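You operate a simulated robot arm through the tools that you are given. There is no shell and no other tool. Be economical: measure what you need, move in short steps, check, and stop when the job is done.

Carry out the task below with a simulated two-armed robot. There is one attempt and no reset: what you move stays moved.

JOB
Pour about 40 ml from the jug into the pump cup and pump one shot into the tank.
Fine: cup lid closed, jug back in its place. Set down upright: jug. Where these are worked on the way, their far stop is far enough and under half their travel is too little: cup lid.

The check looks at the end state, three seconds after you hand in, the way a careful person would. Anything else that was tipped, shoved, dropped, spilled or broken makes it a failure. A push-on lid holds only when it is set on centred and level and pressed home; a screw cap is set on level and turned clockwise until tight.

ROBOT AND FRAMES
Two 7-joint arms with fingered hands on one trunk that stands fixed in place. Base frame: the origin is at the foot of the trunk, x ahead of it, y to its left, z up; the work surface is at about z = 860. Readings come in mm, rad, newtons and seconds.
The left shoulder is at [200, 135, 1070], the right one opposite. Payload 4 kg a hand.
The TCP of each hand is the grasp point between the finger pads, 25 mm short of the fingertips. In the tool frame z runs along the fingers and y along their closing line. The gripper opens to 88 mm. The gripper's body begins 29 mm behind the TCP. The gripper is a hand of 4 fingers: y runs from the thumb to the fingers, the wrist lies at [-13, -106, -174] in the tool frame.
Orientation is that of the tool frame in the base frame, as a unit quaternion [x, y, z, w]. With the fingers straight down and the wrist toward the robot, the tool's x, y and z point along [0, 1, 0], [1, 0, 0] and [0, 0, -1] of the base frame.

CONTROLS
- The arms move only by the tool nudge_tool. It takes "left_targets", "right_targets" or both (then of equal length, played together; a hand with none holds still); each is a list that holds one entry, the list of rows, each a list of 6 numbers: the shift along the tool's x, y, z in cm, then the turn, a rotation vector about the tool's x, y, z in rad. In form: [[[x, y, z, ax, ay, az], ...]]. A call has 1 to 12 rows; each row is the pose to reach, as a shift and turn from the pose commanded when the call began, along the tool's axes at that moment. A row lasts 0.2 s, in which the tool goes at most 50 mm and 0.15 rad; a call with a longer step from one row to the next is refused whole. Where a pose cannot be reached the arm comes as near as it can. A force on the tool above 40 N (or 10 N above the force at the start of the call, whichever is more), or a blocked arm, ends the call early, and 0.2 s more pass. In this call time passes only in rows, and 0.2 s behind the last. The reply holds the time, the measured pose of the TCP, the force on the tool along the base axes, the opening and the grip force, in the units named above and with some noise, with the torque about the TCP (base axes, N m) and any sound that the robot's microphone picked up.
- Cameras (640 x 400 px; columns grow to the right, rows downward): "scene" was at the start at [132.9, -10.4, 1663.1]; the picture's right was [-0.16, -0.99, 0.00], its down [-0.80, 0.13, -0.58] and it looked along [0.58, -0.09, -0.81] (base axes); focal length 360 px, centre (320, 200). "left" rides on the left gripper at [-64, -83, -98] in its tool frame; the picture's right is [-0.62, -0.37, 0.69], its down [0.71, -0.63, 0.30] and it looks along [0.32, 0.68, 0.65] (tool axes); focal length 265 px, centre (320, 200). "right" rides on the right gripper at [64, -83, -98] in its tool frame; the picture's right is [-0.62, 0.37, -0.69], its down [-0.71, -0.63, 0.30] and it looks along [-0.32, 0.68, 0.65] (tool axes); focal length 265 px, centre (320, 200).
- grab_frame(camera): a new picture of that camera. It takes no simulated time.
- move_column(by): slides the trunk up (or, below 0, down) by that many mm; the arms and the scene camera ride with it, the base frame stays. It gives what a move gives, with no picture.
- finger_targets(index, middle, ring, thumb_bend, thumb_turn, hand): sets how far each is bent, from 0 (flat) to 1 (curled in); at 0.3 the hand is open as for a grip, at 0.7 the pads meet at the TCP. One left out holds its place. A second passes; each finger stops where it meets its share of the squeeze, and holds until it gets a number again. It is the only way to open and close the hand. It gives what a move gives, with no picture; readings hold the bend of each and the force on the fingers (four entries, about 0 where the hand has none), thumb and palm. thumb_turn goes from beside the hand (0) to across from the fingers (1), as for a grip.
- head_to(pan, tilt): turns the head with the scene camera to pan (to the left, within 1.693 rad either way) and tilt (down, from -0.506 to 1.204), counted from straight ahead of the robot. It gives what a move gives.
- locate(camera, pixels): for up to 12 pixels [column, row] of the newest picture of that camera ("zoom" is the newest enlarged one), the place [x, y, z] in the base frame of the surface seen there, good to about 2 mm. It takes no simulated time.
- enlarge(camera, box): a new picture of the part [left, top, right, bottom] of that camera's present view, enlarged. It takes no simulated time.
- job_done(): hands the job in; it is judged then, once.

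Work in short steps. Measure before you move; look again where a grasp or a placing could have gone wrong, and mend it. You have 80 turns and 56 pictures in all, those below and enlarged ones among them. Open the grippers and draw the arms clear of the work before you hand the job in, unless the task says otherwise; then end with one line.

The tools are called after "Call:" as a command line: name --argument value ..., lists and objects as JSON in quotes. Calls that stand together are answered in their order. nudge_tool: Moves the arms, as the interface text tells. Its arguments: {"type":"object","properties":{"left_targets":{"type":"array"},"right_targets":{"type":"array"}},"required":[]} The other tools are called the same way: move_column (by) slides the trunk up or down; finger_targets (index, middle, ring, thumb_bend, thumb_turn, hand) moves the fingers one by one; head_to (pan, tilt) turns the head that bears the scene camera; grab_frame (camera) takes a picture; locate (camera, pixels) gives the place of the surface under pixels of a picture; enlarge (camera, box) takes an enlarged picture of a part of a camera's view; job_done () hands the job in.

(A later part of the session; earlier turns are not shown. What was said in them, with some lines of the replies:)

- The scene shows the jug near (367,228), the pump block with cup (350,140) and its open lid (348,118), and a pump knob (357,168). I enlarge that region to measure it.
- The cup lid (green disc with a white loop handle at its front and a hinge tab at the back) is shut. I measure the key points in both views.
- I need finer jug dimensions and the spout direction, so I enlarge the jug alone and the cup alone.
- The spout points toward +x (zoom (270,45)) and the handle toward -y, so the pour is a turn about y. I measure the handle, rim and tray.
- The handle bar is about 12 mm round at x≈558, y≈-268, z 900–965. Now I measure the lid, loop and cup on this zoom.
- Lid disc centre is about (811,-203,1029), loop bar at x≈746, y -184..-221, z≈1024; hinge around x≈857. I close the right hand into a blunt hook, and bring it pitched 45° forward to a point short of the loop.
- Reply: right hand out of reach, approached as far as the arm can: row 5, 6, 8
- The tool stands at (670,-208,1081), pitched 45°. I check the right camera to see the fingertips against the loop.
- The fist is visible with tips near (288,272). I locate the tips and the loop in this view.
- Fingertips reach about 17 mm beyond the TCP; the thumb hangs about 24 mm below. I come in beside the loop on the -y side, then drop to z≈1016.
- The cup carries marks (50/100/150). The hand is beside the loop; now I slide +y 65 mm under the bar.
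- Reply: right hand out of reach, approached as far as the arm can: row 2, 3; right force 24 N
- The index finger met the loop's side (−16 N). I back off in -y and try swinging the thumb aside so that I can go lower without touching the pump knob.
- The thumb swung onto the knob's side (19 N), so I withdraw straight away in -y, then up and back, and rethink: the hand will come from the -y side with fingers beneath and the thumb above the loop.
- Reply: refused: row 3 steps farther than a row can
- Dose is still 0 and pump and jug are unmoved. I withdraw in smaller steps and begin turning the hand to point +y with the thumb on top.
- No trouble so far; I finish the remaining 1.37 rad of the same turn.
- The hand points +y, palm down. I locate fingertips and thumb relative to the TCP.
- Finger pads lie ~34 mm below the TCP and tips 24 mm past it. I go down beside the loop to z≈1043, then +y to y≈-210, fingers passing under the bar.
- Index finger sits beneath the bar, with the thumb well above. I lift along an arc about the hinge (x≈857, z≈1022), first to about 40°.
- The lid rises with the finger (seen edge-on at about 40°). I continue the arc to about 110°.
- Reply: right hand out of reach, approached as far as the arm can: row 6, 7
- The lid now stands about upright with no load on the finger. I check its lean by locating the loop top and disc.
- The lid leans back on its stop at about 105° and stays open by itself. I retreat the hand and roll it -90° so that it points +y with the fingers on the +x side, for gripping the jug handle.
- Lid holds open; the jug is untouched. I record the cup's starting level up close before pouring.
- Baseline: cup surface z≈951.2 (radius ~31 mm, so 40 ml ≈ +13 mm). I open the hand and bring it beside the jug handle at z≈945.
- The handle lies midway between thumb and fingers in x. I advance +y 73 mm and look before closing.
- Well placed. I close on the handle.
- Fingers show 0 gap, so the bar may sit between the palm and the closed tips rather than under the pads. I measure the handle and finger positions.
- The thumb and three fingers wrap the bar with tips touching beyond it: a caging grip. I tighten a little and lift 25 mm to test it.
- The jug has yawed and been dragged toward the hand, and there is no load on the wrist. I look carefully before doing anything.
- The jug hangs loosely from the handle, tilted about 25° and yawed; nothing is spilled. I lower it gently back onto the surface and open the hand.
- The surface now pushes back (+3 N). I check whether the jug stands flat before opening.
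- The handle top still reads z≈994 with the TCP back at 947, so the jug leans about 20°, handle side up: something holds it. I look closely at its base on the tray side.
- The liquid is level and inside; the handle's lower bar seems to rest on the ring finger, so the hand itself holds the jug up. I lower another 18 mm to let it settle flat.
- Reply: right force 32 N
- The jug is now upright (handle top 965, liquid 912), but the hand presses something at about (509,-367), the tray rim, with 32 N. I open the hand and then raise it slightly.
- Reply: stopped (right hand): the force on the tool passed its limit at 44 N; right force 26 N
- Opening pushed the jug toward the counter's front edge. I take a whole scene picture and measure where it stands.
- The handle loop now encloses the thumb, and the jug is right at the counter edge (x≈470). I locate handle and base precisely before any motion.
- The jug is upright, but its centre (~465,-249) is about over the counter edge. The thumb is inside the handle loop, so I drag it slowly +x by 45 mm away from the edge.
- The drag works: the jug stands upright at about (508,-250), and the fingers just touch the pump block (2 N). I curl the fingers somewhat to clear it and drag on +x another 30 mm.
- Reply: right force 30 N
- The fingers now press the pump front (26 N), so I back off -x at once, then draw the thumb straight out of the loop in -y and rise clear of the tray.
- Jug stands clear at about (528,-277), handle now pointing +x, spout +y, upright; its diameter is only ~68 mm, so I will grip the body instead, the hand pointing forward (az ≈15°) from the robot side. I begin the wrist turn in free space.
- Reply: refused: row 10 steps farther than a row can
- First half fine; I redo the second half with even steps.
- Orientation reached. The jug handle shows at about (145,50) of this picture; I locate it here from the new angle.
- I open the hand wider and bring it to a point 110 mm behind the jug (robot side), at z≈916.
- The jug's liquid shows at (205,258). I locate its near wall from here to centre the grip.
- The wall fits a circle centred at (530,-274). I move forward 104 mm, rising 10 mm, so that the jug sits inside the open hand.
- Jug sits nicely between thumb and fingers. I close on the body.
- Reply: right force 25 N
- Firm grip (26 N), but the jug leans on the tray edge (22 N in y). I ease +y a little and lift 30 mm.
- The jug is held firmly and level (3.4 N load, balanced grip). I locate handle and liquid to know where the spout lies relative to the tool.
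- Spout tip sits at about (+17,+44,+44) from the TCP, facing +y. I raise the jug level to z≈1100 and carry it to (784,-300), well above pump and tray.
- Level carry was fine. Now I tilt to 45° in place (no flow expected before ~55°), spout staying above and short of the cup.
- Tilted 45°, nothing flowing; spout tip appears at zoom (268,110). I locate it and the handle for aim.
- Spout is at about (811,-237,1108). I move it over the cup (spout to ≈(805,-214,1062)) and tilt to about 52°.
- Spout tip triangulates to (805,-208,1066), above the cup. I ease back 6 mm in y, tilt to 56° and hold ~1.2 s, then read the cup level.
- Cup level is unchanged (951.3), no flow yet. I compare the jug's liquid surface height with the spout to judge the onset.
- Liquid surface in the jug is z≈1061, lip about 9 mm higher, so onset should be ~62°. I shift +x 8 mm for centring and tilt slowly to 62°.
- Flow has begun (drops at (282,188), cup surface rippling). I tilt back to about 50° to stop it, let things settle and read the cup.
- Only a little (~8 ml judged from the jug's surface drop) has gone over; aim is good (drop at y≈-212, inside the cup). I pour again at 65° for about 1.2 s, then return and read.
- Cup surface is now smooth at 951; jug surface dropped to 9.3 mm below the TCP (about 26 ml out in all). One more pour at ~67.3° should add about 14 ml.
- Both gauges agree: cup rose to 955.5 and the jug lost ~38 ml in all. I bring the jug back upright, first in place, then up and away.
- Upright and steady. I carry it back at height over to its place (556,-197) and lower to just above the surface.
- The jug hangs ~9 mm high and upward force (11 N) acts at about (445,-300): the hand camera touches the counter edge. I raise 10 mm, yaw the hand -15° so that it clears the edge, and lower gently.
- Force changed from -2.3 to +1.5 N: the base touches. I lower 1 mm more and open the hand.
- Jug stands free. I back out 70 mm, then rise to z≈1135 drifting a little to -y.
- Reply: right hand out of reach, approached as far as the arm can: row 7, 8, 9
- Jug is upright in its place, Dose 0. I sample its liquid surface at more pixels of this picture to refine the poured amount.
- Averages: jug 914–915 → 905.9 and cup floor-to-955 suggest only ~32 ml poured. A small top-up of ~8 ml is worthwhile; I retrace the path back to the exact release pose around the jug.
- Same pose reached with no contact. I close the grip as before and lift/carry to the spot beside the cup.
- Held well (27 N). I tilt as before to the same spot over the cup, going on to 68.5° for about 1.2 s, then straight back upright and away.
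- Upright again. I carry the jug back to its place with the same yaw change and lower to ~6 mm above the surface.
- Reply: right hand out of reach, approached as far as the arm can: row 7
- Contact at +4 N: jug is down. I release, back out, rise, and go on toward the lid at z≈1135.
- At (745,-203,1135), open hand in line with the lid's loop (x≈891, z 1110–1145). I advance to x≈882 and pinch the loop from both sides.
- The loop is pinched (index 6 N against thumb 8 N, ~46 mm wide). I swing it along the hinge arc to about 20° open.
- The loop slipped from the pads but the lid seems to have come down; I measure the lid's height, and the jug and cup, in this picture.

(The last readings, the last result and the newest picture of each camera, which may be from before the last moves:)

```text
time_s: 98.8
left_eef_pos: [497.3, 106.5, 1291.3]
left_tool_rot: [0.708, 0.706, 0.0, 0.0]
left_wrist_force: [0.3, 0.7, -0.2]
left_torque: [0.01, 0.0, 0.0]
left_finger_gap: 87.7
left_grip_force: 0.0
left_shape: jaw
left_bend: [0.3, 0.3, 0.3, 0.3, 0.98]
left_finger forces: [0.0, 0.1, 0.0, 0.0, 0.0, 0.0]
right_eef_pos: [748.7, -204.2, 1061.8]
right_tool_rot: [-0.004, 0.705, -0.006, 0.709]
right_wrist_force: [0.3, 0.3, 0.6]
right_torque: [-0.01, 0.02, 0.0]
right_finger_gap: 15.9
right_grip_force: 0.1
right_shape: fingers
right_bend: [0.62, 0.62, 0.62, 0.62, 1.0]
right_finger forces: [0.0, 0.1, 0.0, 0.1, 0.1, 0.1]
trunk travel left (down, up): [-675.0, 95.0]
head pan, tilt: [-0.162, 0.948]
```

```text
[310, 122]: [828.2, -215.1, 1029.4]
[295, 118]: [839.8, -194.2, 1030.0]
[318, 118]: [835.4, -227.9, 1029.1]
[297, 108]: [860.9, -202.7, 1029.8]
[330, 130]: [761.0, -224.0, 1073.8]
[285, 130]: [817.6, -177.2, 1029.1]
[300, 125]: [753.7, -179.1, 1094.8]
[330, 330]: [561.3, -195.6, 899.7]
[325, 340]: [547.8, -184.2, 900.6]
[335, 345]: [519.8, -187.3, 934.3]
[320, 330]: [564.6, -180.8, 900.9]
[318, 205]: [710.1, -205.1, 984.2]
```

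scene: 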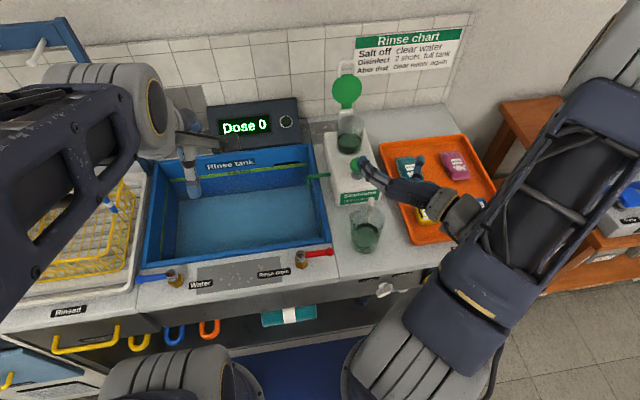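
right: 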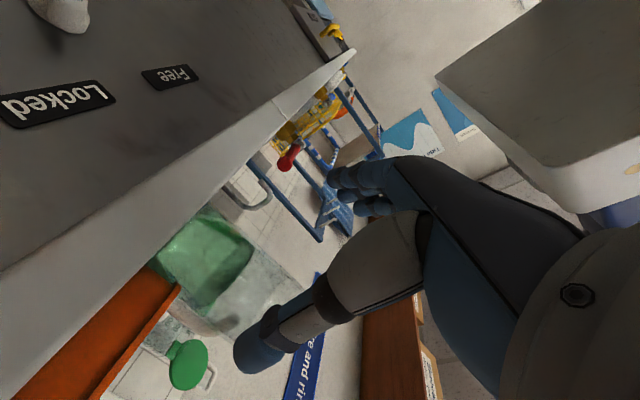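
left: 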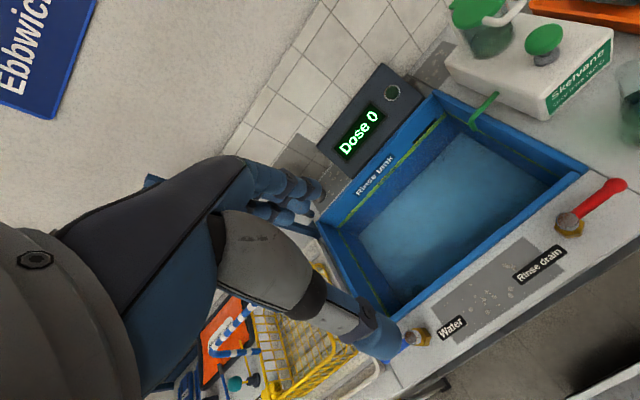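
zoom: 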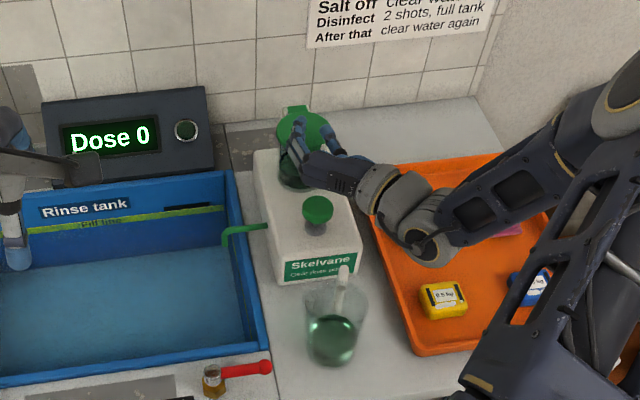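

The lid reads flat at z≈1029.4 everywhere (as at the start): closed. Jug surface is 900, i.e. about 12–14 mm lower than at the start (≈40 ml). Now I back off and turn the hand to point straight down above the pump knob (706,-203,984), closing it to a fist.

Call:
nudge_tool --right_targets '[[[-1.2, 0, -1.0, 0, 0, 0], [-2.8, 0, -2.2, 0, 0.1428, 0], [-4.2, 0, -3.5, 0, 0.2856, 0], [-5, 0, -4.5, 0, 0.4284, 0], [-5, 0, -5, 0, 0.5712, 0], [-5, 0, -5, 0, 0.714, 0], [-5, 0, -5, 0, 0.8568, 0], [-5, 0, -5, 0, 0.9996, 0], [-5, 0, -5, 0, 1.1424, 0], [-5, 0, -5, 0, 1.2852, 0], [-5, 0, -5, 0, 1.428, 0], [-5, 0, -5, 0, 1.5708, 0]]]'

Call:
finger_targets --hand "right" --index 0.7 --middle 0.7 --ring 0.7 --thumb_bend 0.66

```text
time_s: 101.5
left_eef_pos: [496.6, 104.8, 1292.3]
left_tool_rot: [0.707, 0.707, 0.001, 0.0]
left_wrist_force: [-0.2, 0.1, -0.6]
left_torque: [0.07, -0.01, 0.03]
left_finger_gap: 87.7
left_grip_force: 0.0
left_shape: jaw
left_bend: [0.3, 0.3, 0.3, 0.3, 0.98]
left_finger forces: [0.0, 0.0, 0.0, 0.0, 0.0, 0.0]
right_eef_pos: [536.1, -244.0, 1078.2]
right_tool_rot: [-0.013, 1.0, 0.007, 0.021]
right_wrist_force: [-1.9, -2.9, 0.7]
right_torque: [0.25, -0.08, -0.04]
right_finger_gap: 15.1
right_grip_force: 0.1
right_shape: fingers
right_bend: [0.62, 0.62, 0.62, 0.62, 1.0]
right_finger forces: [0.0, 0.0, 0.0, 0.0, 0.0, 0.0]
right hand out of reach, approached as far as the arm can: row 8, 9, 10, 11, 12
trunk travel left (down, up): [-675.0, 95.0]
head pan, tilt: [-0.162, 0.948]
```

```text
time_s: 102.5
left_eef_pos: [495.5, 106.3, 1291.2]
left_tool_rot: [0.707, 0.707, 0.0, 0.001]
left_wrist_force: [0.1, -0.5, 0.7]
left_torque: [-0.01, 0.03, 0.0]
left_finger_gap: 87.7
left_grip_force: 0.1
left_shape: jaw
left_bend: [0.3, 0.3, 0.3, 0.3, 0.98]
left_finger forces: [0.0, 0.0, 0.0, 0.1, 0.0, 0.1]
right_eef_pos: [534.3, -247.0, 1078.8]
right_tool_rot: [-0.012, 1.0, -0.007, 0.017]
right_wrist_force: [0.0, 0.6, -0.4]
right_torque: [0.02, 0.04, 0.0]
right_finger_gap: 3.1
right_grip_force: 0.0
right_shape: fingers
right_bend: [0.7, 0.7, 0.7, 0.66, 1.0]
right_finger forces: [0.0, 0.0, 0.0, 0.0, 0.0, 0.0]
trunk travel left (down, up): [-675.0, 95.0]
head pan, tilt: [-0.162, 0.948]
```

Pointing straight down wasn't reachable there: the tool ended at (534,-247,1079), touching nothing. A 45° pitch was reachable, so I go to (703,-206,1090) with the fist pitched 45° down.

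Call:
nudge_tool --right_targets '[[[-2.84, 0.61, -0.3, 0, -0.125, 0.005], [-5.68, 1.22, -0.5, -0.001, -0.25, 0.01], [-8.5, 1.84, -0.6, -0.002, -0.375, 0.014], [-11.35, 2.45, -0.6, -0.003, -0.5, 0.019], [-14.2, 3.07, -0.6, -0.003, -0.625, 0.023], [-17.03, 3.68, -0.58, -0.004, -0.75, 0.028]]]'

```text
time_s: 103.8
left_eef_pos: [496.5, 106.5, 1291.0]
left_tool_rot: [0.707, 0.707, 0.001, 0.0]
left_wrist_force: [-0.1, 0.3, -0.7]
left_torque: [0.0, 0.04, 0.0]
left_finger_gap: 87.6
left_grip_force: 0.1
left_shape: jaw
left_bend: [0.3, 0.3, 0.3, 0.3, 0.98]
left_finger forces: [0.0, 0.0, 0.0, 0.1, 0.0, 0.1]
right_eef_pos: [703.5, -213.6, 1084.9]
right_tool_rot: [0.011, 0.929, -0.003, 0.371]
right_wrist_force: [-0.8, -0.2, 0.3]
right_torque: [-0.01, 0.01, 0.02]
right_finger_gap: 2.6
right_grip_force: 0.0
right_shape: fingers
right_bend: [0.7, 0.7, 0.7, 0.66, 1.0]
right_finger forces: [0.1, 0.1, 0.1, 0.0, 0.0, 0.1]
right hand out of reach, approached as far as the arm can: row 1, 2, 3
trunk travel left (down, up): [-675.0, 95.0]
head pan, tilt: [-0.162, 0.948]
```

Reached with y slightly off. I correct +y 7.5 mm and descend onto the knob, stepping slowly from z≈1023 down to ~999, watching the force.

Call:
nudge_tool --right_targets '[[[2.07, 0.75, 2.18, 0, 0, 0], [3.79, 0.75, 3.99, 0, 0, 0], [4.27, 0.75, 4.5, 0, 0, 0], [4.55, 0.75, 4.79, 0, 0, 0], [4.82, 0.75, 5.08, 0, 0, 0], [5.1, 0.75, 5.37, 0, 0, 0], [5.37, 0.75, 5.66, 0, 0, 0], [5.65, 0.75, 5.95, 0, 0, 0], [5.93, 0.75, 6.24, 0, 0, 0]]]'

```text
time_s: 105.8
left_eef_pos: [495.3, 107.2, 1290.9]
left_tool_rot: [0.708, 0.706, 0.001, 0.0]
left_wrist_force: [-1.0, 0.3, -0.4]
left_torque: [0.0, 0.0, -0.01]
left_finger_gap: 87.8
left_grip_force: 0.0
left_shape: jaw
left_bend: [0.3, 0.3, 0.3, 0.3, 0.98]
left_finger forces: [0.1, 0.1, 0.0, 0.1, 0.1, 0.1]
right_eef_pos: [702.4, -205.9, 997.2]
right_tool_rot: [0.011, 0.929, -0.004, 0.37]
right_wrist_force: [-0.7, 1.5, 4.4]
right_torque: [0.03, -0.07, -0.01]
right_finger_gap: 2.9
right_grip_force: 1.8
right_shape: fingers
right_bend: [0.7, 0.7, 0.7, 0.66, 1.0]
right_finger forces: [4.6, 0.0, 0.1, 0.1, 0.0, 0.0]
trunk travel left (down, up): [-675.0, 95.0]
head pan, tilt: [-0.162, 0.948]
```

Contact with the knob at 4.6 N. I keep pressing down in small steps until the stroke ends.

Call:
nudge_tool --right_targets '[[[0.24, 0, 0.254, 0, 0, 0], [0.48, 0, 0.508, 0, 0, 0], [0.72, 0, 0.762, 0, 0, 0], [0.96, 0, 1.016, 0, 0, 0], [1.2, 0, 1.27, 0, 0, 0], [1.45, 0, 1.52, 0, 0, 0], [1.69, 0, 1.78, 0, 0, 0], [1.93, 0, 2.03, 0, 0, 0]]]'

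```text
time_s: 107.1
left_eef_pos: [494.8, 107.2, 1291.2]
left_tool_rot: [0.708, 0.706, 0.001, 0.001]
left_wrist_force: [-0.2, -0.8, 0.2]
left_torque: [-0.01, -0.01, 0.01]
left_finger_gap: 87.9
left_grip_force: 0.1
left_shape: jaw
left_bend: [0.3, 0.3, 0.3, 0.3, 0.98]
left_finger forces: [0.1, 0.0, 0.0, 0.1, 0.1, 0.1]
right_eef_pos: [706.3, -202.2, 985.4]
right_tool_rot: [0.011, 0.926, 0.0, 0.377]
right_wrist_force: [-0.3, 2.9, 19.1]
right_torque: [0.08, -0.23, 0.03]
right_finger_gap: 0.0
right_grip_force: 9.7
right_shape: fingers
right_bend: [0.71, 0.7, 0.7, 0.66, 1.0]
right_finger forces: [19.6, 0.1, 0.0, 0.0, 0.1, 0.1]
trunk travel left (down, up): [-675.0, 95.0]
head pan, tilt: [-0.162, 0.948]
heard: click
stopped in row 6 (right hand): the force on the tool passed its limit at 42 N (the readings are from after the stop); the commanded pose is now the measured one
```

A click and 42 N mark the end of the stroke. I raise the hand straight up to let the knob return, then draw away to -y and take the last picture.

Call:
nudge_tool --right_targets '[[[-1, 0, -1.05, 0, 0, 0], [-3, 0, -3.15, 0, 0, 0], [-5.5, 0, -5.8, 0, 0, 0], [-8, 0, -8.4, 0, 0, 0], [-9.5, -4, -10, 0, 0, 0], [-10.5, -8.5, -11, 0, 0, 0], [-11, -13, -12, 0, 0, 0], [-11, -17, -13, 0, 0, 0], [-11, -20, -15, 0, 0, 0]]]'

Call:
finger_targets --hand "right" --index 0.3 --middle 0.3 --ring 0.3 --thumb_bend 0.3

Call:
grab_frame --camera "scene"

Call:
locate --camera "scene" --pixels '[[348, 116], [340, 120], [355, 120], [348, 108], [358, 165], [345, 140], [365, 232], [368, 228], [362, 230], [398, 230], [385, 160], [371, 190]]'

```text
time_s: 109.1
left_eef_pos: [496.8, 107.5, 1289.7]
left_tool_rot: [0.708, 0.706, 0.0, 0.001]
left_wrist_force: [0.0, -0.8, -0.1]
left_torque: [-0.03, 0.01, 0.01]
left_finger_gap: 87.9
left_grip_force: 0.1
left_shape: jaw
left_bend: [0.3, 0.3, 0.3, 0.3, 0.98]
left_finger forces: [0.0, 0.0, 0.1, 0.0, 0.1, 0.0]
right_eef_pos: [676.9, -403.4, 1167.2]
right_tool_rot: [0.01, 0.928, -0.001, 0.372]
right_wrist_force: [0.3, 0.0, 0.4]
right_torque: [0.0, 0.03, 0.01]
right_finger_gap: 2.6
right_grip_force: 0.1
right_shape: fingers
right_bend: [0.7, 0.7, 0.7, 0.66, 1.0]
right_finger forces: [0.0, 0.0, 0.0, 0.0, 0.0, 0.1]
trunk travel left (down, up): [-675.0, 95.0]
head pan, tilt: [-0.162, 0.948]
```

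```text
time_s: 110.1
left_eef_pos: [497.5, 106.8, 1290.5]
left_tool_rot: [0.708, 0.706, 0.0, 0.001]
left_wrist_force: [-0.4, -0.2, -0.3]
left_torque: [0.0, 0.03, -0.01]
left_finger_gap: 87.7
left_grip_force: 0.1
left_shape: jaw
left_bend: [0.3, 0.3, 0.3, 0.3, 0.98]
left_finger forces: [0.1, 0.0, 0.0, 0.1, 0.1, 0.1]
right_eef_pos: [676.2, -403.6, 1167.4]
right_tool_rot: [0.01, 0.927, -0.001, 0.374]
right_wrist_force: [0.3, 0.3, 0.2]
right_torque: [-0.01, 0.0, -0.01]
right_finger_gap: 84.4
right_grip_force: 0.1
right_shape: fingers
right_bend: [0.3, 0.3, 0.3, 0.3, 0.98]
right_finger forces: [0.0, 0.1, 0.0, 0.1, 0.0, 0.0]
trunk travel left (down, up): [-675.0, 95.0]
head pan, tilt: [-0.162, 0.948]
```

```text
0 pictures are left
```

scene: 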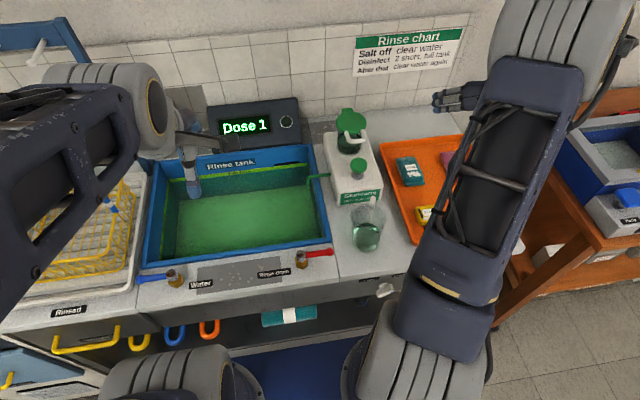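

```text
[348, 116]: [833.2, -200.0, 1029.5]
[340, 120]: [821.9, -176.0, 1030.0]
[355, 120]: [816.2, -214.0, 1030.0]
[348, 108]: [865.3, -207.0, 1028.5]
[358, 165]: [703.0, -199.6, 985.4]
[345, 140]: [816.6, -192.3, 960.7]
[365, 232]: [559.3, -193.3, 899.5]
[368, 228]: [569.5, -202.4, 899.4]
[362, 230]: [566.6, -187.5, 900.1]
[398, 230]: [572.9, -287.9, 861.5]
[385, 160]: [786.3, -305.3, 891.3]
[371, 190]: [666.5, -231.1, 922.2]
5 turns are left
```

The last picture shows "Dose 1", green water in the tank, the lid closed at z≈1029.5 and the knob back up at z≈985. The jug is upright in its place, with both hands open and clear, so I hand in.

Call:
job_done

```text
The job is handed in.
```

I poured roughly 40 ml (estimates ran from about 38 to 50 ml) into the pump cup, closed the lid and pumped one shot: the display reads "Dose 1" and the tank water turned green. The jug is upright in its place, but its handle now points about 70° away from where it started, because it slipped and turned during my first attempt to grip it.
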